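You operate a simulated robot arm through the tools that you are given. There is no shell and no other tool.

Carry out the task below with a simulated two-armed robot. There is one attempt and no reset: what you move stays moved.

Task
Shut out the sun: window shut and latched, blind down, slats shut.
Fine: latch the window before the blind comes down; the sun patch on the floor is gone.

Only the result counts: the job must be done as asked and must still hold three seconds after the hand-in. Knocking over, shifting, dropping, spilling or breaking anything else fails it.

Robot
Two 7-joint arms with fingered hands on one trunk that stands fixed in place. Base frame: the origin is at the foot of the trunk, x ahead of it, y to its left, z up. Units: mm, rad, N and s.
The left shoulder is at [21, 173, 1531], the right one opposite. Each reaches about 788 mm from its shoulder. Payload 3.5 kg a hand.
Tool frame (each hand has its own): the origin (TCP) lies between the finger pads and is the grasp point; the fingertips stand 30 mm ahead of it; z points along the fingers, y is the line along which they close. The gripper opens to 104 mm; its body begins 35 mm behind the TCP. The gripper is a hand of 3 fingers: y runs from the thumb to the fingers, the wrist lies at [-15, -104, -178] in the tool frame.
Orientation is told as [roll, pitch, yaw] about the base's x, y, z axes, in that order, counted from this pose: with the fingers straight down and the wrist toward the robot, the tool's x, y and z point along [0, 1, 0], [1, 0, 0] and [0, 0, -1] of the base frame.

Tools
- The arms move only by the tool play_rows. It takes "left_steps", "right_steps" or both (then of equal length, played together; a hand with none holds still); each is a list of rows, each a list of 6 numbers: the shift along the tool's x, y, z in m, then the turn, a rotation vector about the tool's x, y, z in rad. In form: [[x, y, z, ax, ay, az], ...]. A call has 1 to 20 rows; each row shifts and turns the commanded pose from where the row before left it, along the tool's axes as they then stand. Rows are played at 5 a second. More than 50 mm and 0.15 rad between two rows, and nothing of the call is played. Where a pose cannot be reached the arm comes as near as it can. A force on the tool above 50 N (or 10 N above the force at the start of the call, whichever is more), or a blocked arm, ends the call early, and 0.2 s more pass. In this call time passes only in rows, and 0.2 s behind the last. The reply holds the time, the measured pose of the TCP, the force on the tool along the base axes, the opening and the grip force, in the units named above and with some noise, with the torque about the TCP (base axes, N m) and any sound that the robot's microphone picked up, and new pictures: "pictures" is both (left out), scene, wrist or none (wrist: the cameras of the hands that moved).
- Cameras (640 x 400 px; columns grow to the right, rows downward): "scene" is now at [101.4, 0.6, 1710.3]; the picture's right is [-0.01, -1.00, 0.00], its down [-0.52, 0.01, -0.85] and it looks along [0.85, -0.01, -0.52] (base axes); focal length 214 px, centre (320, 200). "left" rides on the left gripper at [-64, -94, -117] in its tool frame; the picture's right is [-0.72, -0.33, 0.61], its down [0.64, -0.65, 0.40] and it looks along [0.27, 0.68, 0.68] (tool axes); focal length 238 px, centre (320, 200). "right" rides on the right gripper at [64, -94, -117] in its tool frame; the picture's right is [-0.72, 0.33, -0.61], its down [-0.64, -0.65, 0.40] and it looks along [-0.27, 0.68, 0.68] (tool axes); focal length 238 px, centre (320, 200). There is no depth. A picture from a camera that has moved, and an enlarged one, comes with that camera's place and axes in the base frame and with its lens.
- raise_lower(by): moves the trunk up (or, below 0, down) by that many mm; the arms and the scene camera ride with it, the base frame stays. It gives what a move gives, with no picture.
- curl_fingers(index, middle, thumb_bend, thumb_turn, hand): sets how far each is bent, from 0 (flat) to 1 (curled in); at 0.3 the hand is open as for a grip, at 0.7 the pads meet at the TCP. One left out holds its place. A second passes; each finger stops where it meets its share of the squeeze, and holds until it gets a number again. It is the only way to open and close the hand. It gives what a move gives, with no picture; readings hold the bend of each and the force on the fingers (four entries, about 0 where the hand has none), thumb and palm. thumb_turn goes from beside the hand (0) to across from the fingers (1), as for a grip.
- pan_tilt(pan, tilt): turns the head with the scene camera to pan (to the left, within 1.501 rad either way) and tilt (down, from -0.506 to 1.204), counted from straight ahead of the robot (the tilt from the chest, where the trunk bows). It gives what a move gives, and a new picture of the scene camera.
- close_up(camera, box): a new picture of the part [left, top, right, bottom] of that camera's present view, enlarged. The clock stands still meanwhile.
- close_job(): hands the job in; it is judged then, once.

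Nothing tells you positions but the pictures and the camera data. Unless the task says otherwise, let go and move clear before handing in.

The tools are called after "Emit:" by a JSON object that holds its "name" and its "arguments". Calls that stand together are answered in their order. play_rows: Moves the arms, as the interface text tells. Its arguments: {"type":"object","properties":{"left_steps":{"type":"array"},"right_steps":{"type":"array"},"pictures":{"type":"string","enum":["both","scene","wrist","none"]}},"required":[]} The other tools are called the same way: raise_lower (by) moves the trunk up or down; curl_fingers (index, middle, thumb_bend, thumb_turn, hand) moves the fingers one by one; pan_tilt (pan, tilt) turns the head that bears the scene camera; close_up (camera, box) takes an enlarged picture of a part of a camera's view; close_job () hands the job in.

At the start:

```text
clock: 0.0
left_eef_pos: [422.6, 162.4, 1642.1]
left_ee_rot: [0.001, 0.0, 0.0]
left_force: [0.2, 0.4, -0.1]
left_wrist_torque: [0.02, -0.01, 0.01]
left_width: 103.6
left_gripper_force: 0.0
left_shape: jaw
left_bend: [0.3, 0.3, 0.3, 0.98]
left_finger forces: [0.0, 0.1, 0.0, 0.1, 0.0, 0.0]
right_eef_pos: [514.4, -273.3, 1578.6]
right_ee_rot: [0.002, -0.001, 0.002]
right_force: [0.1, -0.3, 0.5]
right_wrist_torque: [0.02, -0.03, 0.01]
right_width: 103.8
right_gripper_force: 0.0
right_shape: jaw
right_bend: [0.3, 0.3, 0.3, 0.98]
right_finger forces: [0.0, 0.1, 0.1, 0.0, 0.1, 0.0]
trunk travel left (down, up): [-625.0, 129.0]
head pan, tilt (commanded): [-0.01, 0.55]
```

scene: 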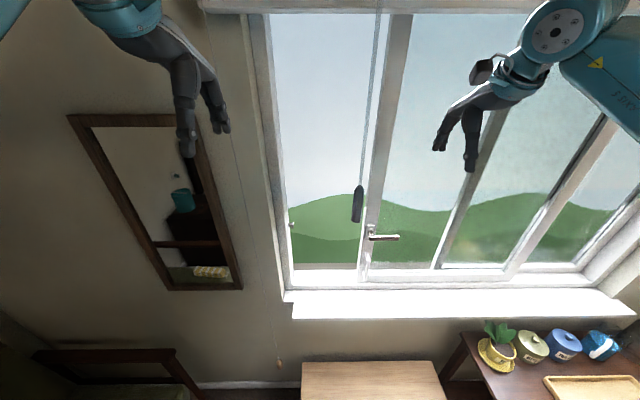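
right: 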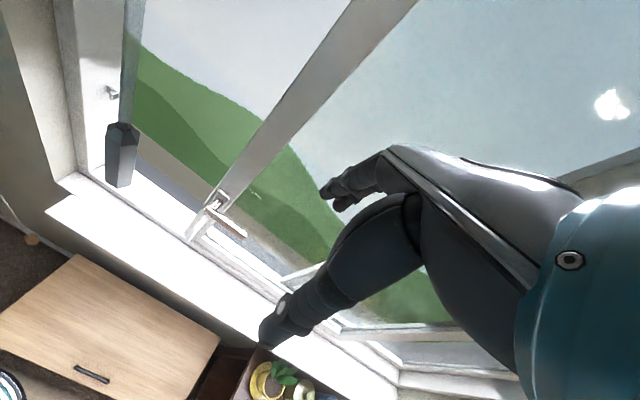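
left: 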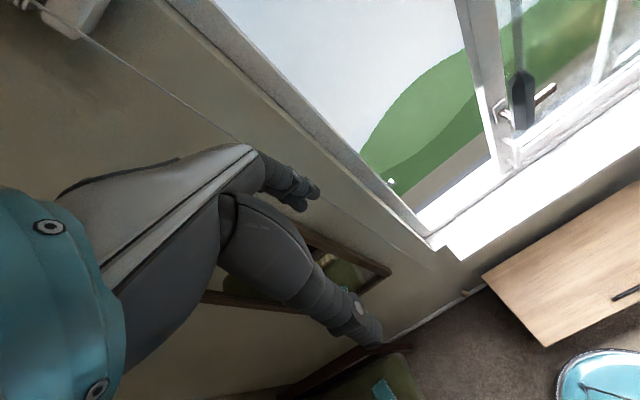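

I see a window ahead with a sash that has a lever handle, a wand hanging from a blind rolled up at the top, and a cord with a bead running down the left wall. I will look closer before moving anything.

Emit:
{"name": "close_up", "arguments": {"camera": "scene", "box": [240, 150, 480, 300]}}

Emit:
{"name": "close_up", "arguments": {"camera": "scene", "box": [420, 100, 640, 300]}}

Emit:
{"name": "pan_tilt", "arguments": {"pan": 0.0, "tilt": 0.0}}

```text
2.67 times, centred on (360, 225) of scene
camera zoom: at [101.4, 0.6, 1710.3], right [-0.01, -1.0, 0.0], down [-0.52, 0.01, -0.85], along [0.85, -0.01, -0.52], focal length 572 px, centre (213, 133)
```

zoom: 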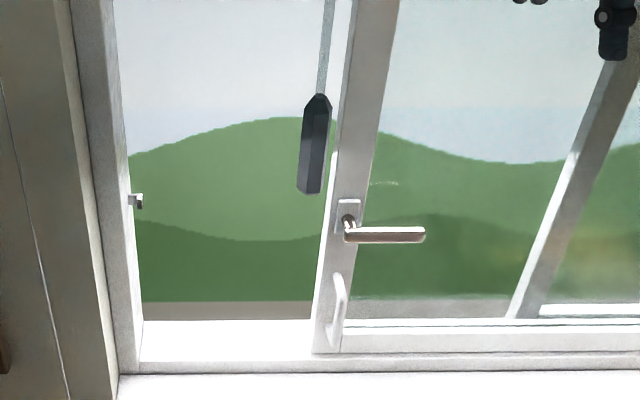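

```text
2.00 times, centred on (530, 200) of scene
camera zoom: at [101.4, 0.6, 1710.3], right [-0.01, -1.0, 0.0], down [-0.52, 0.01, -0.85], along [0.85, -0.01, -0.52], focal length 429 px, centre (-100, 200)
```

zoom: 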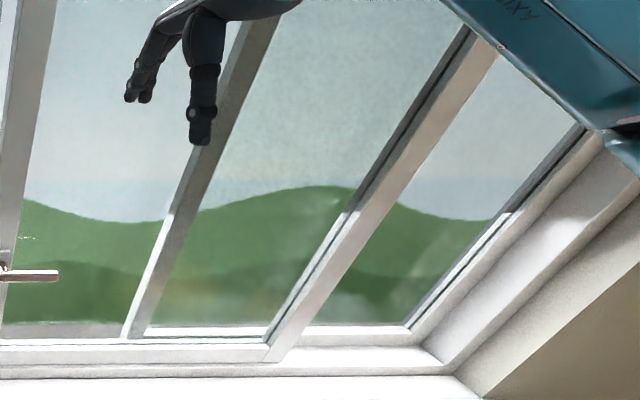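

```text
clock: 1.0
left_eef_pos: [422.9, 162.1, 1642.3]
left_ee_rot: [0.001, 0.002, 0.003]
left_force: [0.3, -0.1, -0.3]
left_wrist_torque: [-0.01, -0.02, 0.01]
left_width: 103.5
left_gripper_force: 0.2
left_shape: jaw
left_bend: [0.3, 0.3, 0.3, 0.98]
left_finger forces: [0.1, 0.0, 0.1, 0.1, 0.0, 0.0]
right_eef_pos: [515.7, -271.6, 1578.8]
right_ee_rot: [0.001, -0.001, 0.002]
right_force: [0.2, -1.1, 0.2]
right_wrist_torque: [0.02, 0.01, -0.01]
right_width: 103.7
right_gripper_force: 0.1
right_shape: jaw
right_bend: [0.3, 0.3, 0.3, 0.98]
right_finger forces: [0.1, 0.0, 0.0, 0.0, 0.1, 0.0]
trunk travel left (down, up): [-625.0, 129.0]
head pan, tilt (commanded): [0.0, 0.0]
camera scene: at [101.6, 1.5, 1760.9], right [0.0, -1.0, 0.0], down [0.0, 0.0, -1.0], along [1.0, 0.0, 0.0], focal length 214 px, centre (320, 200)
```

scene: 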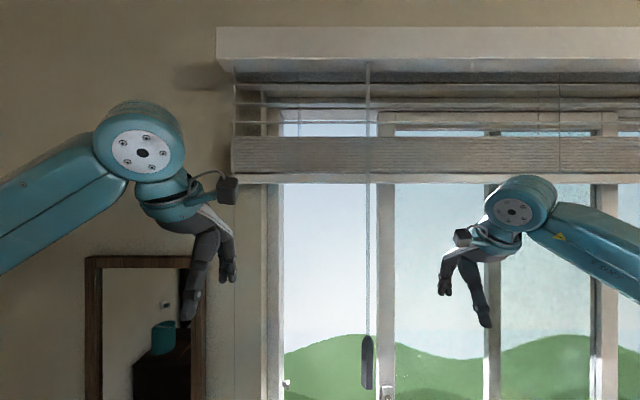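

The sash seems to slide left to shut; the blind is a Venetian one bunched up under a headrail. I'll look at the blind, cord and floor in detail.

Emit:
{"name": "close_up", "arguments": {"camera": "scene", "box": [210, 10, 420, 200]}}

Emit:
{"name": "close_up", "arguments": {"camera": "scene", "box": [420, 10, 640, 200]}}

Emit:
{"name": "pan_tilt", "arguments": {"pan": 0.3, "tilt": 0.9}}

Emit:
{"name": "pan_tilt", "arguments": {"pan": -0.7, "tilt": 0.9}}

Emit:
{"name": "pan_tilt", "arguments": {"pan": -0.6, "tilt": 0.2}}

Emit:
{"name": "pan_tilt", "arguments": {"pan": 0.5, "tilt": 0.3}}

```text
2.11 times, centred on (315, 105) of scene
camera zoom: at [101.6, 1.5, 1760.9], right [0.0, -1.0, 0.0], down [0.0, 0.0, -1.0], along [1.0, 0.0, 0.0], focal length 452 px, centre (330, 400)
```

zoom: 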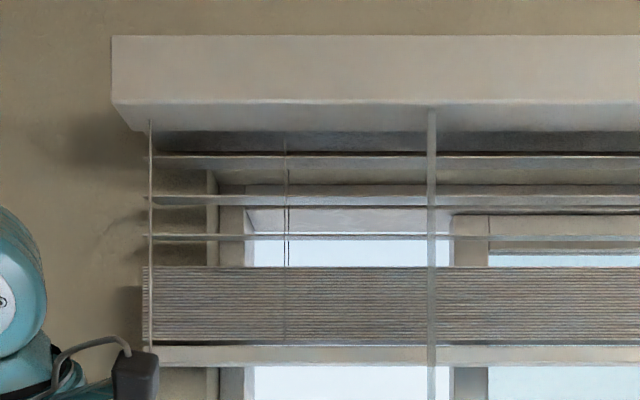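

```text
2.11 times, centred on (530, 105) of scene
camera zoom: at [101.6, 1.5, 1760.9], right [0.0, -1.0, 0.0], down [0.0, 0.0, -1.0], along [1.0, 0.0, 0.0], focal length 452 px, centre (-122, 400)
```

zoom: 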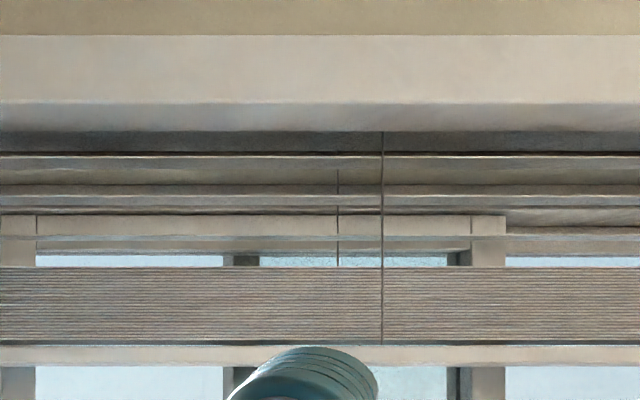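

```text
clock: 2.2
left_eef_pos: [422.9, 161.3, 1641.9]
left_ee_rot: [-0.001, 0.001, 0.001]
left_force: [0.8, -0.2, 0.3]
left_wrist_torque: [0.02, 0.01, 0.01]
left_width: 103.8
left_gripper_force: 0.1
left_shape: jaw
left_bend: [0.3, 0.3, 0.3, 0.98]
left_finger forces: [0.1, 0.1, 0.0, 0.1, 0.0, 0.0]
right_eef_pos: [515.0, -273.5, 1578.3]
right_ee_rot: [0.0, 0.001, 0.001]
right_force: [1.5, 0.4, -0.9]
right_wrist_torque: [0.01, -0.01, 0.0]
right_width: 103.7
right_gripper_force: 0.0
right_shape: jaw
right_bend: [0.3, 0.3, 0.3, 0.98]
right_finger forces: [0.0, 0.0, 0.0, 0.1, 0.1, 0.0]
trunk travel left (down, up): [-625.0, 129.0]
head pan, tilt (commanded): [0.3, 0.901]
camera scene: at [83.8, 23.8, 1681.0], right [0.3, -0.96, 0.0], down [-0.75, -0.23, -0.62], along [0.59, 0.18, -0.78], focal length 214 px, centre (320, 200)
```

scene: 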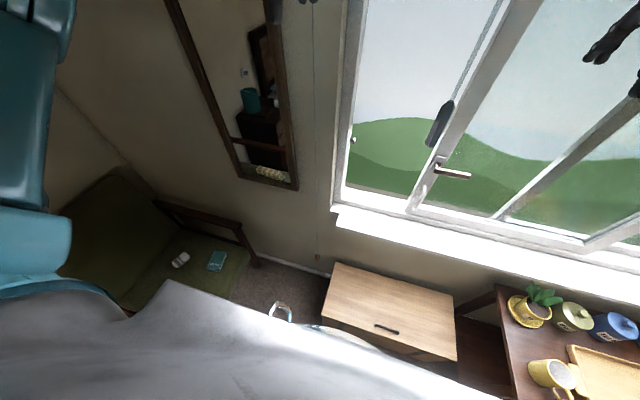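

```text
clock: 3.4
left_eef_pos: [422.9, 160.7, 1641.6]
left_ee_rot: [-0.001, 0.001, 0.001]
left_force: [-0.3, -0.1, 0.1]
left_wrist_torque: [0.0, 0.0, 0.02]
left_width: 103.5
left_gripper_force: 0.1
left_shape: jaw
left_bend: [0.3, 0.3, 0.3, 0.98]
left_finger forces: [0.0, 0.1, 0.0, 0.0, 0.1, 0.0]
right_eef_pos: [515.8, -272.5, 1578.3]
right_ee_rot: [0.0, 0.0, 0.002]
right_force: [-0.6, -0.3, -0.4]
right_wrist_torque: [0.0, -0.02, -0.01]
right_width: 103.7
right_gripper_force: 0.0
right_shape: jaw
right_bend: [0.3, 0.3, 0.3, 0.98]
right_finger forces: [0.0, 0.0, 0.0, 0.0, 0.0, 0.0]
trunk travel left (down, up): [-625.0, 129.0]
head pan, tilt (commanded): [-0.7, 0.901]
camera scene: at [69.4, -47.0, 1681.0], right [-0.64, -0.77, 0.0], down [-0.6, 0.5, -0.62], along [0.48, -0.4, -0.78], focal length 214 px, centre (320, 200)
```

scene: 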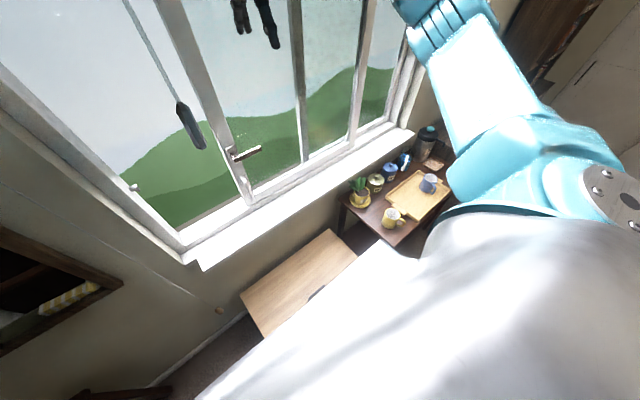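

```text
clock: 4.5
left_eef_pos: [423.6, 160.6, 1641.9]
left_ee_rot: [0.001, 0.0, 0.002]
left_force: [0.2, -0.1, -0.9]
left_wrist_torque: [0.0, 0.0, 0.01]
left_width: 103.8
left_gripper_force: 0.0
left_shape: jaw
left_bend: [0.3, 0.3, 0.3, 0.98]
left_finger forces: [0.0, 0.1, 0.1, 0.0, 0.1, 0.0]
right_eef_pos: [515.7, -271.9, 1577.0]
right_ee_rot: [0.0, 0.001, 0.002]
right_force: [-0.5, -0.2, 0.2]
right_wrist_torque: [0.05, 0.01, -0.04]
right_width: 103.9
right_gripper_force: 0.1
right_shape: jaw
right_bend: [0.3, 0.3, 0.3, 0.98]
right_finger forces: [0.0, 0.0, 0.0, 0.1, 0.0, 0.0]
trunk travel left (down, up): [-625.0, 129.0]
head pan, tilt (commanded): [-0.6, 0.201]
camera scene: at [88.5, -51.1, 1742.4], right [-0.56, -0.83, 0.0], down [-0.17, 0.11, -0.98], along [0.81, -0.55, -0.2], focal length 214 px, centre (320, 200)
```

scene: 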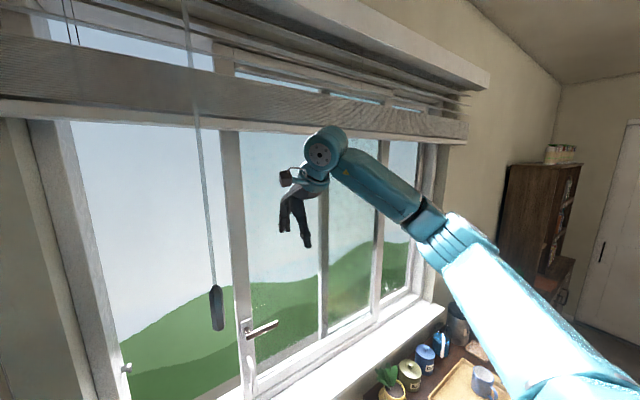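

```text
clock: 5.8
left_eef_pos: [422.2, 162.1, 1642.6]
left_ee_rot: [-0.002, -0.001, 0.002]
left_force: [-0.4, 0.3, -0.4]
left_wrist_torque: [-0.01, 0.01, 0.01]
left_width: 103.6
left_gripper_force: 0.1
left_shape: jaw
left_bend: [0.3, 0.3, 0.3, 0.98]
left_finger forces: [0.0, 0.0, 0.0, 0.0, 0.0, 0.0]
right_eef_pos: [515.5, -272.7, 1577.9]
right_ee_rot: [0.0, 0.001, 0.003]
right_force: [0.0, -0.2, -0.8]
right_wrist_torque: [-0.05, 0.03, 0.0]
right_width: 103.8
right_gripper_force: 0.1
right_shape: jaw
right_bend: [0.3, 0.3, 0.3, 0.98]
right_finger forces: [0.0, 0.0, 0.1, 0.0, 0.0, 0.1]
trunk travel left (down, up): [-625.0, 129.0]
head pan, tilt (commanded): [0.499, 0.3]
camera scene: at [93.6, 46.1, 1733.2], right [0.48, -0.88, 0.0], down [-0.26, -0.14, -0.96], along [0.84, 0.46, -0.3], focal length 214 px, centre (320, 200)
```

scene: 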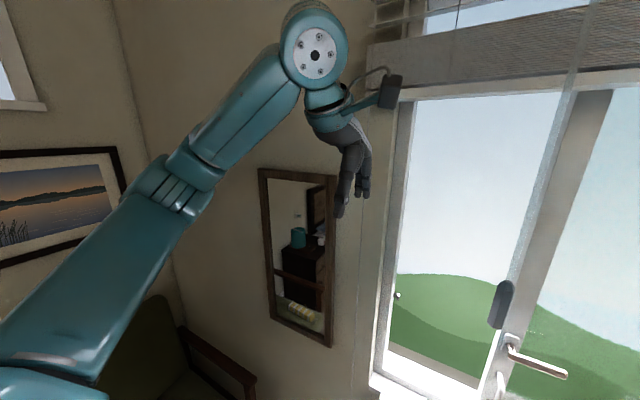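

The wand hangs near [555,-100,1360], the lever near [692,-186,1206] and the lift cord near y≈185, x≈560. Before lowering the trunk I'll check what stands below and around me.

Emit:
{"name": "pan_tilt", "arguments": {"pan": 0.0, "tilt": 1.2}}

Emit:
{"name": "pan_tilt", "arguments": {"pan": -1.2, "tilt": 0.8}}

Emit:
{"name": "pan_tilt", "arguments": {"pan": 1.2, "tilt": 0.8}}

Emit:
{"name": "close_up", "arguments": {"camera": "left", "box": [0, 0, 320, 200]}}

Emit:
{"name": "close_up", "arguments": {"camera": "right", "box": [0, 60, 260, 320]}}

```text
clock: 7.0
left_eef_pos: [422.6, 161.3, 1641.2]
left_ee_rot: [0.001, 0.0, 0.003]
left_force: [0.0, 0.2, -0.1]
left_wrist_torque: [0.02, -0.01, -0.03]
left_width: 103.5
left_gripper_force: 0.1
left_shape: jaw
left_bend: [0.3, 0.3, 0.3, 0.98]
left_finger forces: [0.0, 0.1, 0.0, 0.1, 0.0, 0.1]
right_eef_pos: [515.7, -272.0, 1578.1]
right_ee_rot: [-0.001, 0.001, 0.002]
right_force: [-0.7, 0.3, -0.2]
right_wrist_torque: [0.01, 0.03, -0.03]
right_width: 103.7
right_gripper_force: 0.1
right_shape: jaw
right_bend: [0.3, 0.3, 0.3, 0.98]
right_finger forces: [0.0, 0.0, 0.1, 0.0, 0.0, 0.0]
trunk travel left (down, up): [-625.0, 129.0]
head pan, tilt (commanded): [0.0, 1.201]
camera scene: at [67.6, 1.6, 1661.2], right [0.0, -1.0, 0.0], down [-0.93, 0.0, -0.36], along [0.36, 0.0, -0.93], focal length 214 px, centre (320, 200)
```

scene: 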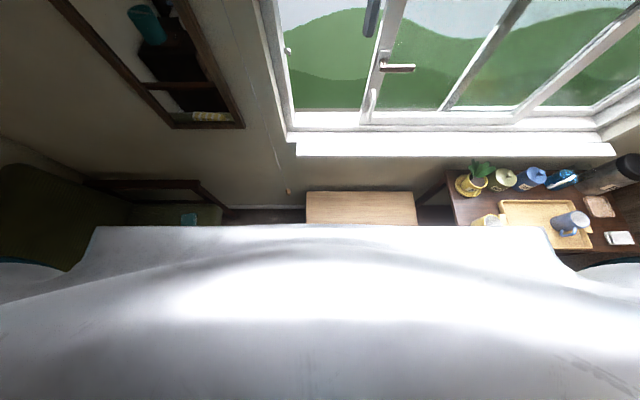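

```text
clock: 8.4
left_eef_pos: [423.8, 160.8, 1642.9]
left_ee_rot: [0.001, -0.002, 0.003]
left_force: [-1.3, 0.1, -0.1]
left_wrist_torque: [-0.02, 0.02, 0.0]
left_width: 103.7
left_gripper_force: 0.0
left_shape: jaw
left_bend: [0.3, 0.3, 0.3, 0.98]
left_finger forces: [0.0, 0.1, 0.0, 0.1, 0.0, 0.0]
right_eef_pos: [515.5, -272.6, 1578.9]
right_ee_rot: [0.0, 0.0, 0.002]
right_force: [0.2, -0.8, -0.8]
right_wrist_torque: [-0.01, 0.02, -0.03]
right_width: 103.7
right_gripper_force: 0.1
right_shape: jaw
right_bend: [0.3, 0.3, 0.3, 0.98]
right_finger forces: [0.0, 0.0, 0.1, 0.0, 0.0, 0.0]
trunk travel left (down, up): [-625.0, 129.0]
head pan, tilt (commanded): [-1.201, 0.799]
camera scene: at [40.8, -73.6, 1688.8], right [-0.93, -0.36, 0.0], down [-0.26, 0.67, -0.7], along [0.25, -0.65, -0.72], focal length 214 px, centre (320, 200)
```

scene: 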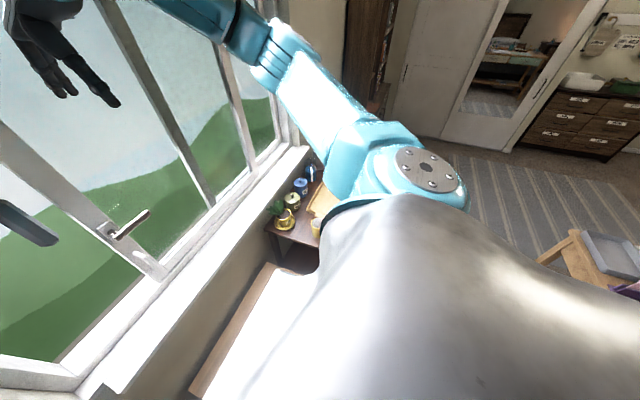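

```text
clock: 10.6
left_eef_pos: [422.6, 161.1, 1641.6]
left_ee_rot: [-0.001, 0.0, 0.002]
left_force: [0.1, 0.3, 0.5]
left_wrist_torque: [0.01, 0.0, -0.01]
left_width: 103.7
left_gripper_force: 0.1
left_shape: jaw
left_bend: [0.3, 0.3, 0.3, 0.98]
left_finger forces: [0.0, 0.0, 0.0, 0.0, 0.1, 0.0]
right_eef_pos: [514.8, -273.3, 1578.7]
right_ee_rot: [0.001, 0.0, 0.002]
right_force: [0.4, 0.8, 0.2]
right_wrist_torque: [0.02, -0.02, 0.0]
right_width: 103.6
right_gripper_force: 0.0
right_shape: jaw
right_bend: [0.3, 0.3, 0.3, 0.98]
right_finger forces: [0.0, 0.0, 0.1, 0.1, 0.0, 0.0]
trunk travel left (down, up): [-625.0, 129.0]
head pan, tilt (commanded): [1.201, 0.799]
camera scene: at [40.8, 76.7, 1688.9], right [0.93, -0.36, 0.0], down [-0.26, -0.67, -0.7], along [0.25, 0.65, -0.72], focal length 214 px, centre (320, 200)
```

scene: 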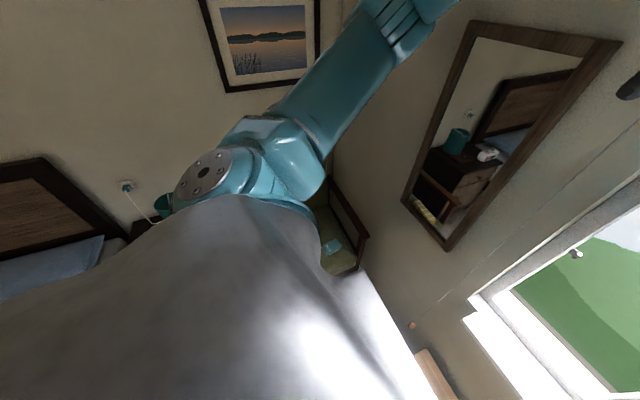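

```text
2.00 times, centred on (160, 100) of left
camera zoom: at [328.1, 97.7, 1760.9], right [-0.33, -0.72, -0.61], down [-0.65, 0.64, -0.4], along [0.68, 0.27, -0.68], focal length 477 px, centre (640, 400)
```

zoom: 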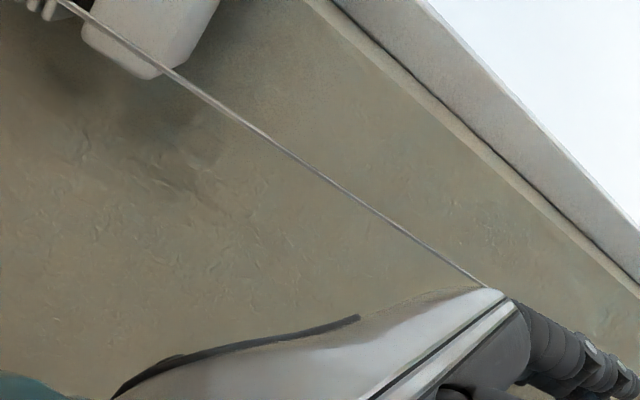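

```text
1.54 times, centred on (130, 190) of right
camera zoom: at [419.7, -208.3, 1695.8], right [0.33, -0.72, 0.61], down [-0.65, -0.64, -0.4], along [0.68, -0.27, -0.68], focal length 367 px, centre (612, 215)
```

zoom: 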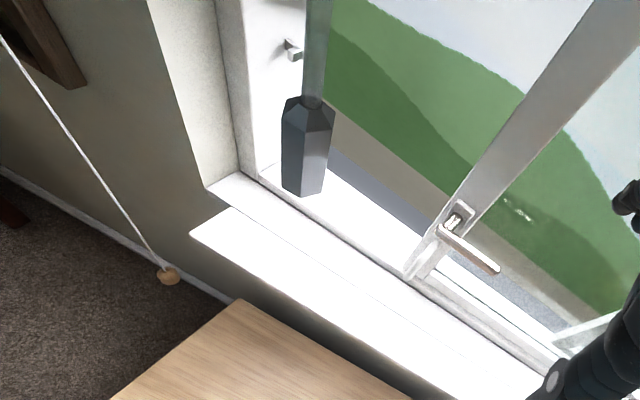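

Nothing is in the way directly below the arms. I'll lower the trunk 350 mm so that the window hardware sits at shoulder height and then look again.

Emit:
{"name": "raise_lower", "arguments": {"by": -350}}

Emit:
{"name": "pan_tilt", "arguments": {"pan": -0.1, "tilt": 0.3}}

Emit:
{"name": "close_up", "arguments": {"camera": "scene", "box": [230, 100, 470, 300]}}

Emit:
{"name": "close_up", "arguments": {"camera": "right", "box": [0, 0, 640, 400]}}

Emit:
{"name": "close_up", "arguments": {"camera": "left", "box": [0, 0, 640, 400]}}

```text
clock: 14.1
left_eef_pos: [423.2, 162.1, 1293.1]
left_ee_rot: [0.0, 0.0, 0.002]
left_force: [-0.1, 0.3, 0.1]
left_wrist_torque: [-0.03, 0.0, 0.03]
left_width: 103.6
left_gripper_force: 0.0
left_shape: jaw
left_bend: [0.3, 0.3, 0.3, 0.98]
left_finger forces: [0.0, 0.0, 0.0, 0.0, 0.1, 0.0]
right_eef_pos: [514.9, -272.5, 1229.5]
right_ee_rot: [0.002, -0.003, 0.003]
right_force: [0.7, 0.0, -0.7]
right_wrist_torque: [-0.02, -0.03, -0.01]
right_width: 103.6
right_gripper_force: 0.2
right_shape: jaw
right_bend: [0.3, 0.3, 0.3, 0.98]
right_finger forces: [0.1, 0.0, 0.1, 0.1, 0.1, 0.1]
trunk travel left (down, up): [-275.0, 479.0]
head pan, tilt (commanded): [1.201, 0.799]
```

```text
clock: 15.5
left_eef_pos: [422.2, 161.9, 1292.8]
left_ee_rot: [0.0, 0.001, 0.0]
left_force: [-0.1, 0.6, 0.4]
left_wrist_torque: [0.0, 0.04, 0.04]
left_width: 103.9
left_gripper_force: 0.1
left_shape: jaw
left_bend: [0.3, 0.3, 0.3, 0.98]
left_finger forces: [0.0, 0.0, 0.1, 0.0, 0.0, 0.1]
right_eef_pos: [515.4, -272.5, 1228.2]
right_ee_rot: [-0.001, 0.0, 0.002]
right_force: [0.2, 0.3, -0.2]
right_wrist_torque: [0.0, 0.03, 0.0]
right_width: 103.4
right_gripper_force: 0.0
right_shape: jaw
right_bend: [0.3, 0.3, 0.3, 0.98]
right_finger forces: [0.0, 0.1, 0.0, 0.0, 0.1, 0.0]
trunk travel left (down, up): [-275.0, 479.0]
head pan, tilt (commanded): [-0.099, 0.3]
camera scene: at [171.6, -7.6, 1380.6], right [-0.1, -1.0, 0.0], down [-0.29, 0.03, -0.96], along [0.95, -0.09, -0.3], focal length 214 px, centre (320, 200)
```

scene: 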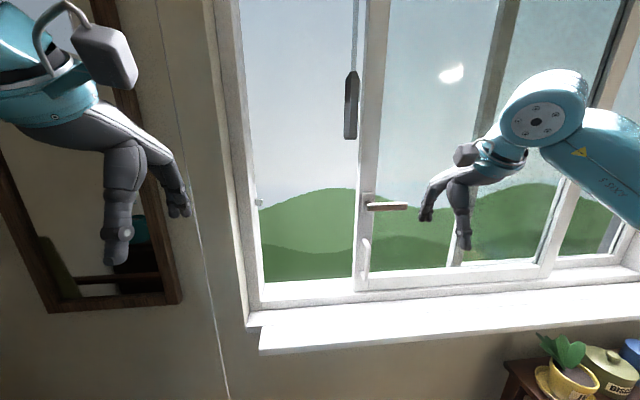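

```text
2.00 times, centred on (350, 200) of scene
camera zoom: at [171.6, -7.6, 1380.6], right [-0.1, -1.0, 0.0], down [-0.29, 0.03, -0.96], along [0.95, -0.09, -0.3], focal length 429 px, centre (260, 200)
```

zoom: 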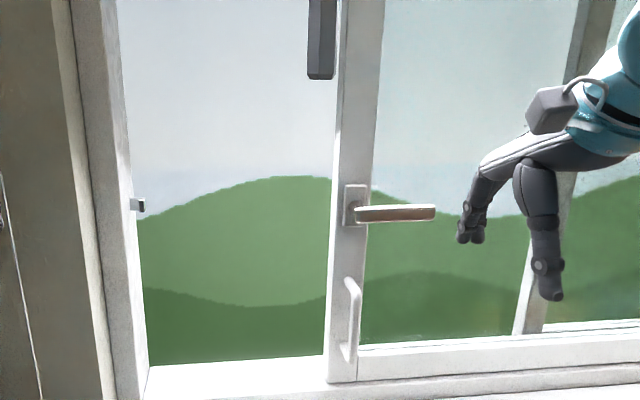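

```text
1.00 times, centred on (320, 200) of right (not enlarged: the box is as wide or as high as the picture)
camera zoom: at [419.7, -208.3, 1345.8], right [0.33, -0.72, 0.61], down [-0.65, -0.64, -0.4], along [0.68, -0.27, -0.68], focal length 238 px, centre (320, 200)
```

zoom: 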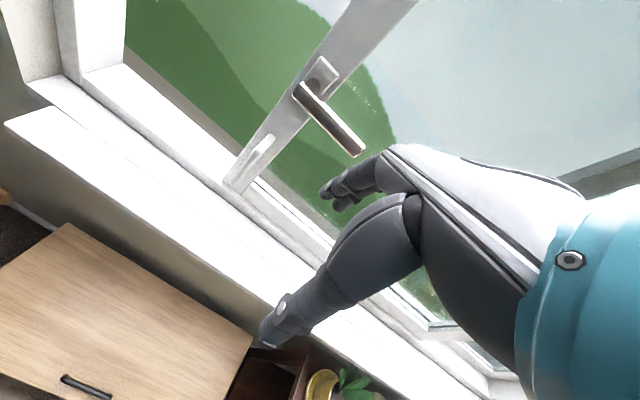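

```text
1.00 times, centred on (320, 200) of left (not enlarged: the box is as wide or as high as the picture)
camera zoom: at [328.1, 97.7, 1410.9], right [-0.33, -0.72, -0.61], down [-0.65, 0.64, -0.4], along [0.68, 0.27, -0.68], focal length 238 px, centre (320, 200)
```

zoom: 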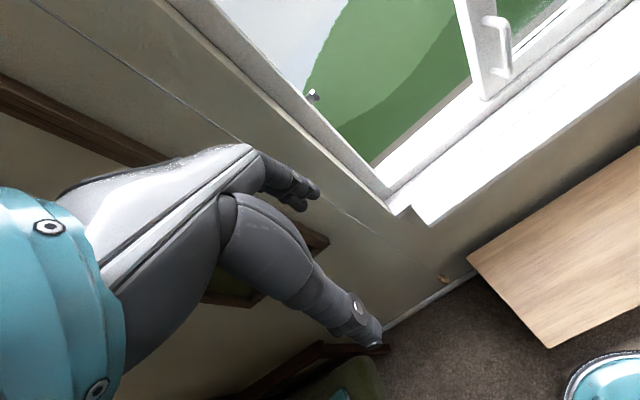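

The sash's bow handle is at about [692,-195,1028], the lever pivot at [695,-185,1200] with its tip toward -y, and the keeper on the left jamb at y≈104. I'll turn the right hand so its fingers point forward and close sideways, to grip the bow.

Emit:
{"name": "play_rows", "arguments": {"right_steps": [[0, 0, 0, -0.0806, -0.0806, -0.0806], [0, 0, 0, -0.0806, -0.0806, -0.0806], [0, 0, 0, -0.0806, -0.0806, -0.0806], [0, 0, 0, -0.0806, -0.0806, -0.0806], [0, 0, 0, -0.0806, -0.0806, -0.0806], [0, 0, 0, -0.0806, -0.0806, -0.0806], [0, 0, 0, -0.0806, -0.0806, -0.0806], [0, 0, 0, -0.0806, -0.0806, -0.0806], [0, 0, 0, -0.0806, -0.0806, -0.0806], [0, 0, 0, -0.0806, -0.0806, -0.0806], [0, 0, 0, -0.0806, -0.0806, -0.0806], [0, 0, 0, -0.0806, -0.0806, -0.0806], [0, 0, 0, -0.0806, -0.0806, -0.0806], [0, 0, 0, -0.0806, -0.0806, -0.0806], [0, 0, 0, -0.0806, -0.0806, -0.0806]]}}

```text
clock: 18.7
left_eef_pos: [423.4, 161.8, 1292.1]
left_ee_rot: [-0.003, 0.0, 0.002]
left_force: [0.8, -0.2, -0.5]
left_wrist_torque: [-0.03, 0.03, 0.0]
left_width: 103.7
left_gripper_force: 0.0
left_shape: jaw
left_bend: [0.3, 0.3, 0.3, 0.98]
left_finger forces: [0.1, 0.1, 0.0, 0.1, 0.1, 0.0]
right_eef_pos: [515.1, -221.3, 1265.9]
right_ee_rot: [-1.561, 0.001, 1.572]
right_force: [0.7, 0.5, -0.6]
right_wrist_torque: [0.0, 0.0, -0.01]
right_width: 103.9
right_gripper_force: 0.0
right_shape: jaw
right_bend: [0.3, 0.3, 0.3, 0.98]
right_finger forces: [0.0, 0.0, 0.0, 0.0, 0.0, 0.0]
right hand out of reach, approached as far as the arm can: row 12, 13, 14, 15
trunk travel left (down, up): [-275.0, 479.0]
head pan, tilt (commanded): [-0.099, 0.3]
camera scene: at [171.6, -7.1, 1380.6], right [-0.1, -1.0, 0.0], down [-0.29, 0.03, -0.96], along [0.95, -0.09, -0.3], focal length 214 px, centre (320, 200)
camera right: at [396.4, -315.4, 1203.7], right [-0.61, 0.33, 0.72], down [0.41, -0.65, 0.64], along [0.68, 0.69, 0.26], focal length 238 px, centre (320, 200)
```

scene: 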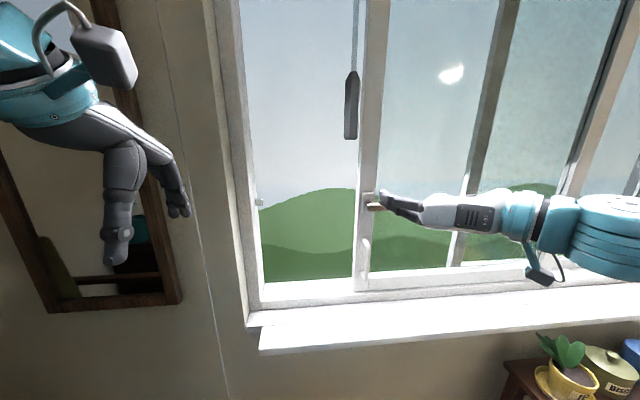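
right: 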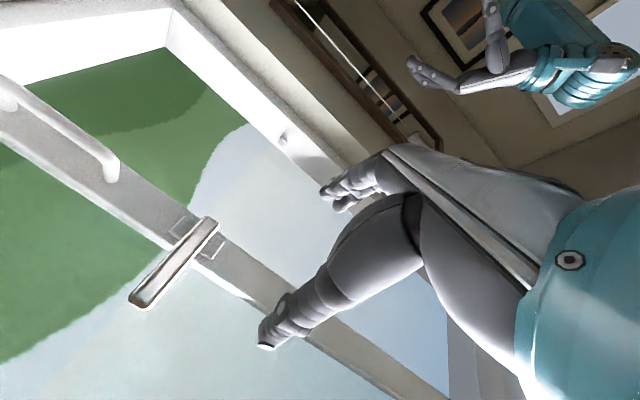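

The hand now points forward with its pose slightly off for reach. I'll bring it down and forward toward the bow handle, stopping short of it.

Emit:
{"name": "play_rows", "arguments": {"right_steps": [[0.0201, 0.0078, 0.008, 0, 0, 0], [0.0201, 0.0078, 0.008, 0, 0, 0], [0.0201, 0.0078, 0.008, 0, 0, 0], [0.0201, 0.0078, 0.008, 0, 0, 0], [0.0201, 0.0078, 0.008, 0, 0, 0], [0.0201, 0.0078, 0.008, 0, 0, 0], [0.0201, 0.0078, 0.008, 0, 0, 0], [0.0201, 0.0078, 0.008, 0, 0, 0], [0.0201, 0.0078, 0.008, 0, 0, 0], [0.0201, 0.0078, 0.008, 0, 0, 0]]}}

```text
clock: 20.9
left_eef_pos: [423.0, 161.4, 1291.5]
left_ee_rot: [-0.001, 0.0, 0.001]
left_force: [0.0, 0.3, -0.3]
left_wrist_torque: [-0.03, 0.03, -0.03]
left_width: 103.5
left_gripper_force: 0.1
left_shape: jaw
left_bend: [0.3, 0.3, 0.3, 0.98]
left_finger forces: [0.1, 0.1, 0.0, 0.0, 0.0, 0.1]
right_eef_pos: [532.8, -198.0, 1268.8]
right_ee_rot: [-1.566, 0.0, 1.57]
right_force: [-1.1, -0.1, 0.3]
right_wrist_torque: [-0.03, 0.0, -0.04]
right_width: 103.8
right_gripper_force: 0.1
right_shape: jaw
right_bend: [0.3, 0.3, 0.3, 0.98]
right_finger forces: [0.0, 0.0, 0.0, 0.0, 0.0, 0.1]
right hand out of reach, approached as far as the arm can: row 1, 2, 3, 4, 5, 6, 7, 8, 9, 10
trunk travel left (down, up): [-275.0, 479.0]
head pan, tilt (commanded): [-0.099, 0.3]
camera scene: at [171.6, -7.7, 1380.6], right [-0.1, -1.0, 0.0], down [-0.29, 0.03, -0.96], along [0.95, -0.09, -0.3], focal length 214 px, centre (320, 200)
camera right: at [413.5, -290.8, 1205.7], right [-0.61, 0.33, 0.72], down [0.41, -0.65, 0.64], along [0.68, 0.68, 0.26], focal length 238 px, centre (320, 200)
```

scene: 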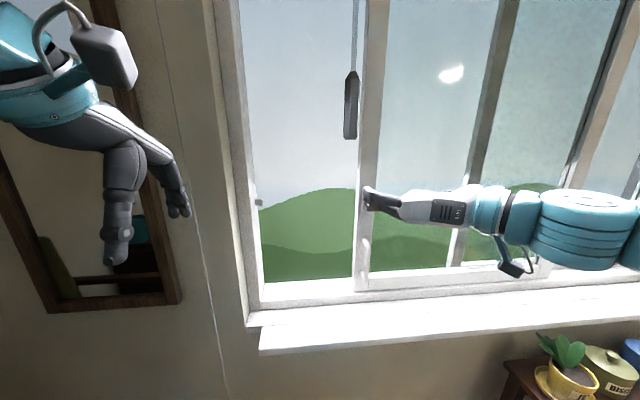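
right: 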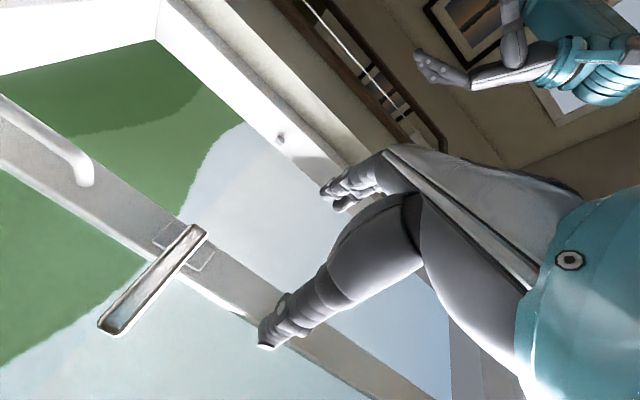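

The arm cannot carry this hand orientation lower at this trunk height, though it works well just above shoulder height. I'll test how the commanded pose relates to the measured one, then lower the trunk instead.

Emit:
{"name": "play_rows", "arguments": {"right_steps": [[-0.03, 0, 0, 0, 0, 0]], "pictures": "none"}}

```text
clock: 21.3
left_eef_pos: [421.8, 162.0, 1293.8]
left_ee_rot: [-0.002, -0.001, 0.0]
left_force: [-0.8, 0.7, 0.5]
left_wrist_torque: [-0.02, -0.01, -0.03]
left_width: 103.3
left_gripper_force: 0.0
left_shape: jaw
left_bend: [0.3, 0.3, 0.3, 0.98]
left_finger forces: [0.0, 0.0, 0.0, 0.1, 0.1, 0.1]
right_eef_pos: [530.6, -195.2, 1297.9]
right_ee_rot: [-1.57, 0.0, 1.573]
right_force: [-0.2, 0.8, 0.1]
right_wrist_torque: [0.01, 0.0, -0.02]
right_width: 104.0
right_gripper_force: 0.0
right_shape: jaw
right_bend: [0.3, 0.3, 0.3, 0.98]
right_finger forces: [0.0, 0.0, 0.0, 0.0, 0.0, 0.0]
trunk travel left (down, up): [-275.0, 479.0]
head pan, tilt (commanded): [-0.099, 0.3]
```

Commands start from the achieved pose, so that is safe. Now I lower the trunk by 250 mm to bring the hand to bow-handle height.

Emit:
{"name": "raise_lower", "arguments": {"by": -250}}

Emit:
{"name": "pan_tilt", "arguments": {"pan": -0.2, "tilt": 0.1}}

Emit:
{"name": "close_up", "arguments": {"camera": "right", "box": [0, 0, 640, 400]}}

```text
clock: 23.9
left_eef_pos: [422.8, 162.8, 1043.4]
left_ee_rot: [0.001, 0.001, 0.001]
left_force: [-0.3, 0.3, 0.3]
left_wrist_torque: [-0.02, 0.01, -0.02]
left_width: 103.7
left_gripper_force: 0.2
left_shape: jaw
left_bend: [0.3, 0.3, 0.3, 0.98]
left_finger forces: [0.0, 0.1, 0.0, 0.0, 0.1, 0.1]
right_eef_pos: [638.2, -196.7, 920.3]
right_ee_rot: [-1.299, 0.0, 1.571]
right_force: [0.8, 0.7, -0.2]
right_wrist_torque: [-0.01, 0.01, 0.0]
right_width: 103.7
right_gripper_force: 0.1
right_shape: jaw
right_bend: [0.3, 0.3, 0.3, 0.98]
right_finger forces: [0.0, 0.0, 0.1, 0.0, 0.1, 0.0]
trunk travel left (down, up): [-25.0, 729.0]
head pan, tilt (commanded): [-0.099, 0.3]
```

```text
clock: 24.6
left_eef_pos: [423.7, 160.9, 1042.7]
left_ee_rot: [0.0, 0.0, 0.001]
left_force: [0.0, 0.9, -0.2]
left_wrist_torque: [0.01, 0.0, 0.02]
left_width: 103.7
left_gripper_force: 0.0
left_shape: jaw
left_bend: [0.3, 0.3, 0.3, 0.98]
left_finger forces: [0.1, 0.0, 0.0, 0.1, 0.1, 0.0]
right_eef_pos: [638.7, -197.5, 919.7]
right_ee_rot: [-1.303, 0.0, 1.572]
right_force: [0.4, 0.7, -0.1]
right_wrist_torque: [0.01, 0.04, -0.01]
right_width: 103.5
right_gripper_force: 0.0
right_shape: jaw
right_bend: [0.3, 0.3, 0.3, 0.98]
right_finger forces: [0.0, 0.0, 0.1, 0.0, 0.0, 0.0]
trunk travel left (down, up): [-25.0, 729.0]
head pan, tilt (commanded): [-0.201, 0.099]
camera scene: at [303.3, -16.7, 1136.7], right [-0.2, -0.98, 0.0], down [-0.1, 0.02, -0.99], along [0.98, -0.2, -0.1], focal length 214 px, centre (320, 200)
```

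scene: 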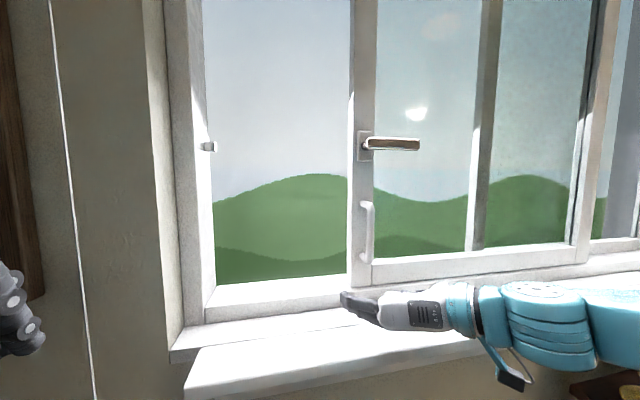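

```text
1.00 times, centred on (320, 200) of right (not enlarged: the box is as wide or as high as the picture)
camera zoom: at [507.3, -290.4, 889.6], right [-0.4, 0.33, 0.86], down [0.56, -0.65, 0.51], along [0.72, 0.68, 0.08], focal length 238 px, centre (320, 200)
```

zoom: 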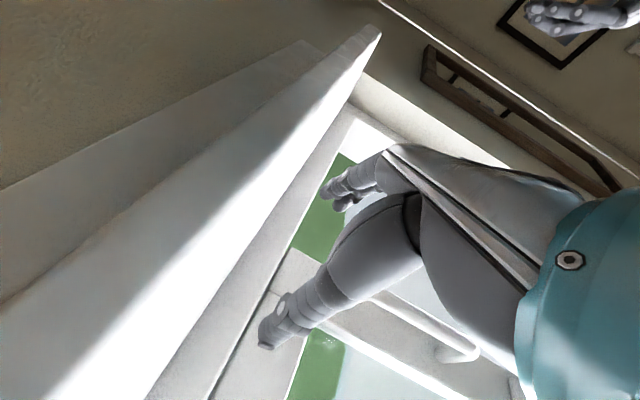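

The trunk bows forward as it lowers, so the right hand now sits at [639,-197,920], just above the sill with no contact. I'll lift it to bow height and level the fingers.

Emit:
{"name": "play_rows", "arguments": {"right_steps": [[-0.0173, 0, -0.0048, 0, 0, 0], [-0.0173, 0, -0.0048, 0, 0, 0], [-0.0173, 0, -0.0048, 0, 0, 0], [-0.0173, 0, -0.0048, 0, 0, 0], [-0.0173, 0, -0.0048, 0, 0, 0], [-0.0173, 0, -0.0048, 0, 0, 0], [0, 0, 0, 0, -0.09, 0], [0, 0, 0, 0, -0.09, 0], [0, 0, 0, 0, -0.09, 0]]}}

```text
clock: 26.6
left_eef_pos: [422.6, 160.9, 1041.6]
left_ee_rot: [0.001, 0.001, 0.0]
left_force: [0.3, -0.8, -0.6]
left_wrist_torque: [-0.02, 0.01, -0.01]
left_width: 103.6
left_gripper_force: 0.1
left_shape: jaw
left_bend: [0.3, 0.3, 0.3, 0.98]
left_finger forces: [0.1, 0.1, 0.1, 0.0, 0.0, 0.1]
right_eef_pos: [668.4, -153.6, 973.4]
right_ee_rot: [-1.481, 0.001, 1.573]
right_force: [0.3, -0.6, 0.4]
right_wrist_torque: [-0.02, 0.01, 0.0]
right_width: 103.8
right_gripper_force: 0.1
right_shape: jaw
right_bend: [0.3, 0.3, 0.3, 0.97]
right_finger forces: [0.1, 0.0, 0.0, 0.0, 0.0, 0.0]
right hand out of reach, approached as far as the arm can: row 1, 2, 3, 4, 5, 6, 9
trunk travel left (down, up): [-25.0, 729.0]
head pan, tilt (commanded): [-0.201, 0.099]
camera scene: at [303.3, -16.8, 1136.8], right [-0.2, -0.98, 0.0], down [-0.1, 0.02, -1.0], along [0.98, -0.2, -0.1], focal length 214 px, centre (320, 200)
camera right: at [544.9, -246.9, 920.2], right [-0.55, 0.33, 0.77], down [0.46, -0.65, 0.6], along [0.7, 0.68, 0.21], focal length 238 px, centre (320, 200)
```

scene: 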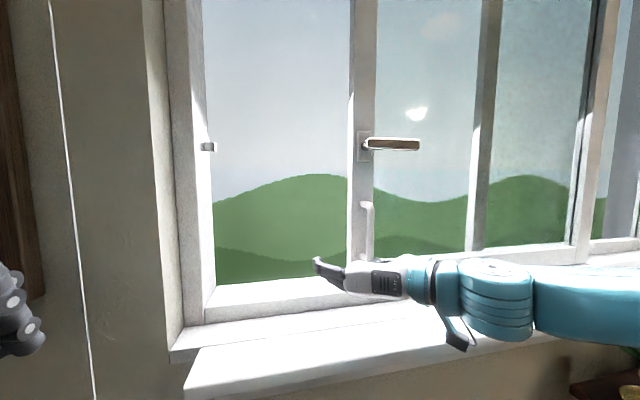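
right: 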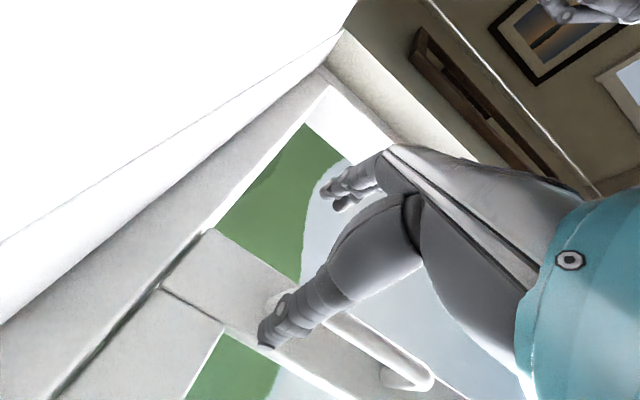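

The shoulder is now too close for this pose. I'll retrace the hand to where it came from, then raise the trunk part-way so that the arm has room.

Emit:
{"name": "play_rows", "arguments": {"right_steps": [[0.0088, -0.0073, -0.005, 0, 0.03, 0], [0.0088, -0.0073, -0.005, 0, 0.03, 0], [0.0088, -0.0073, -0.005, 0, 0.03, 0], [0.0088, -0.0073, -0.005, 0, 0.03, 0], [0.0088, -0.0073, -0.005, 0, 0.03, 0], [0.0088, -0.0073, -0.005, 0, 0.03, 0]]}}

```text
clock: 28.0
left_eef_pos: [422.5, 162.4, 1042.5]
left_ee_rot: [0.0, 0.001, 0.003]
left_force: [-0.9, 0.6, 0.1]
left_wrist_torque: [0.02, 0.01, -0.01]
left_width: 103.7
left_gripper_force: 0.1
left_shape: jaw
left_bend: [0.3, 0.3, 0.3, 0.98]
left_finger forces: [0.1, 0.1, 0.1, 0.0, 0.0, 0.0]
right_eef_pos: [632.4, -193.3, 921.2]
right_ee_rot: [-1.299, -0.003, 1.572]
right_force: [0.7, 0.2, -0.9]
right_wrist_torque: [-0.01, -0.01, 0.01]
right_width: 104.0
right_gripper_force: 0.1
right_shape: jaw
right_bend: [0.3, 0.3, 0.3, 0.97]
right_finger forces: [0.0, 0.1, 0.0, 0.0, 0.0, 0.0]
right hand out of reach, approached as far as the arm can: row 6
trunk travel left (down, up): [-25.0, 729.0]
head pan, tilt (commanded): [-0.201, 0.099]
camera scene: at [303.4, -16.7, 1136.7], right [-0.2, -0.98, 0.0], down [-0.1, 0.02, -0.99], along [0.98, -0.2, -0.1], focal length 214 px, centre (320, 200)
camera right: at [501.7, -287.2, 890.1], right [-0.4, 0.32, 0.86], down [0.56, -0.65, 0.51], along [0.72, 0.68, 0.08], focal length 238 px, centre (320, 200)
```

scene: 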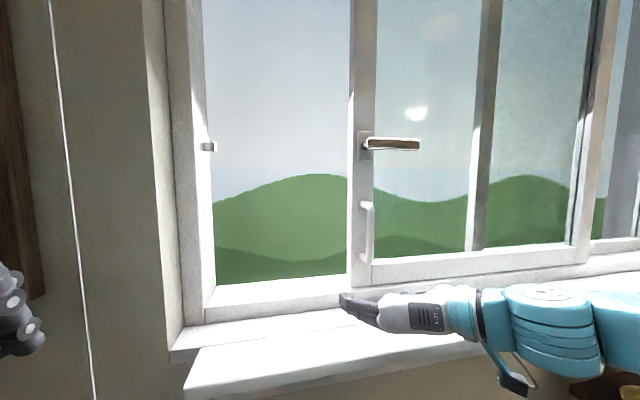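
right: 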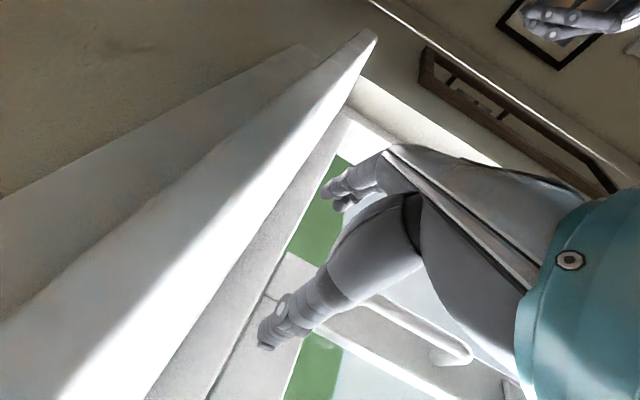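

Back at [632,-193,921] with no contact. I'll raise the trunk 80 mm and see how the hand follows.

Emit:
{"name": "raise_lower", "arguments": {"by": 80}}

Emit:
{"name": "close_up", "arguments": {"camera": "scene", "box": [0, 0, 640, 400]}}

```text
clock: 29.2
left_eef_pos: [423.2, 161.4, 1121.2]
left_ee_rot: [-0.001, 0.002, 0.002]
left_force: [-0.4, -0.2, -1.4]
left_wrist_torque: [0.03, 0.0, 0.04]
left_width: 103.7
left_gripper_force: 0.0
left_shape: jaw
left_bend: [0.3, 0.3, 0.3, 0.98]
left_finger forces: [0.0, 0.0, 0.0, 0.0, 0.1, 0.0]
right_eef_pos: [633.4, -192.7, 1000.2]
right_ee_rot: [-1.3, 0.0, 1.572]
right_force: [-0.2, -0.4, 0.0]
right_wrist_torque: [-0.01, 0.0, -0.03]
right_width: 104.0
right_gripper_force: 0.0
right_shape: jaw
right_bend: [0.3, 0.3, 0.3, 0.97]
right_finger forces: [0.0, 0.0, 0.0, 0.0, 0.1, 0.1]
trunk travel left (down, up): [-105.0, 649.0]
head pan, tilt (commanded): [-0.201, 0.099]
```

```text
1.00 times, centred on (320, 200) of scene (not enlarged: the box is as wide or as high as the picture)
camera zoom: at [255.3, -16.8, 1222.2], right [-0.2, -0.98, 0.0], down [-0.1, 0.02, -0.99], along [0.98, -0.2, -0.1], focal length 214 px, centre (320, 200)
```

zoom: 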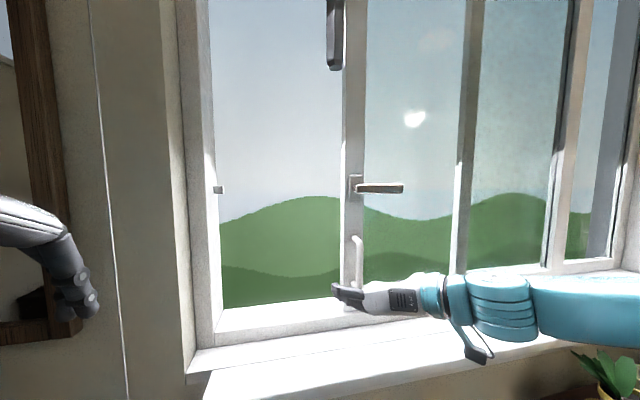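

Good: the hand follows straight up and the shoulder recedes. I'll raise the trunk another 60 mm, then level the fingers and set the height at the bow.

Emit:
{"name": "raise_lower", "arguments": {"by": 60}}

Emit:
{"name": "play_rows", "arguments": {"right_steps": [[0, 0, 0, 0, -0.09, 0], [0, 0, 0, 0, -0.09, 0], [0, 0, 0, 0, -0.09, 0], [0.01, 0, 0, 0, 0, 0], [0.01, 0, 0, 0, 0, 0]]}}

```text
clock: 30.2
left_eef_pos: [424.0, 161.1, 1183.7]
left_ee_rot: [0.0, 0.001, 0.002]
left_force: [-0.2, -0.1, -0.8]
left_wrist_torque: [-0.01, -0.01, 0.02]
left_width: 103.6
left_gripper_force: 0.1
left_shape: jaw
left_bend: [0.3, 0.3, 0.3, 0.98]
left_finger forces: [0.1, 0.0, 0.1, 0.0, 0.0, 0.0]
right_eef_pos: [633.1, -192.2, 1059.3]
right_ee_rot: [-1.298, 0.0, 1.573]
right_force: [0.3, -0.1, -0.4]
right_wrist_torque: [-0.01, -0.01, 0.0]
right_width: 103.8
right_gripper_force: 0.1
right_shape: jaw
right_bend: [0.3, 0.3, 0.3, 0.97]
right_finger forces: [0.1, 0.1, 0.0, 0.0, 0.0, 0.1]
trunk travel left (down, up): [-165.0, 589.0]
head pan, tilt (commanded): [-0.201, 0.099]
```

```text
clock: 31.4
left_eef_pos: [423.4, 161.0, 1183.5]
left_ee_rot: [0.001, 0.0, 0.001]
left_force: [0.1, 0.5, 0.2]
left_wrist_torque: [0.03, 0.01, 0.01]
left_width: 103.3
left_gripper_force: 0.0
left_shape: jaw
left_bend: [0.3, 0.3, 0.3, 0.98]
left_finger forces: [0.0, 0.1, 0.0, 0.1, 0.0, 0.0]
right_eef_pos: [630.9, -191.7, 1050.2]
right_ee_rot: [-1.34, -0.009, 1.571]
right_force: [-0.1, 0.1, 0.4]
right_wrist_torque: [0.02, -0.01, 0.0]
right_width: 103.9
right_gripper_force: 0.0
right_shape: jaw
right_bend: [0.3, 0.3, 0.3, 0.97]
right_finger forces: [0.1, 0.0, 0.0, 0.0, 0.1, 0.1]
right hand out of reach, approached as far as the arm can: row 2, 3, 5
trunk travel left (down, up): [-165.0, 589.0]
head pan, tilt (commanded): [-0.201, 0.099]
camera scene: at [220.8, -16.7, 1285.7], right [-0.2, -0.98, 0.0], down [-0.1, 0.02, -1.0], along [0.98, -0.2, -0.1], focal length 214 px, centre (320, 200)
camera right: at [501.2, -285.6, 1015.1], right [-0.43, 0.32, 0.84], down [0.54, -0.66, 0.52], along [0.72, 0.68, 0.11], focal length 238 px, centre (320, 200)
```

scene: 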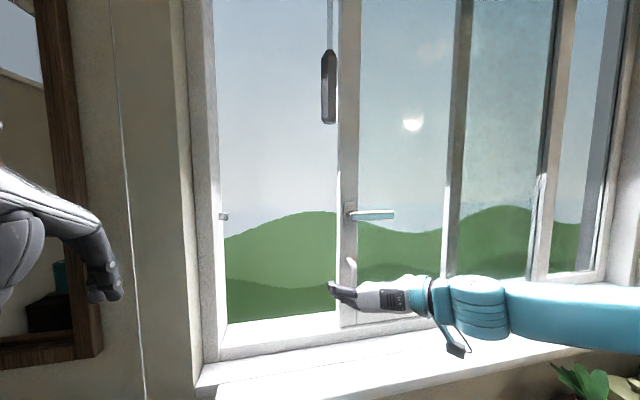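
right: 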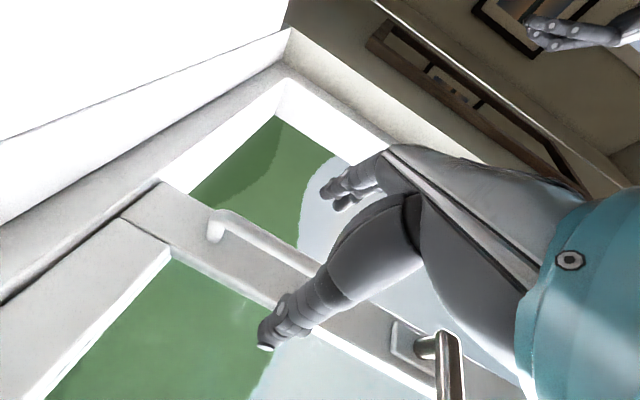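

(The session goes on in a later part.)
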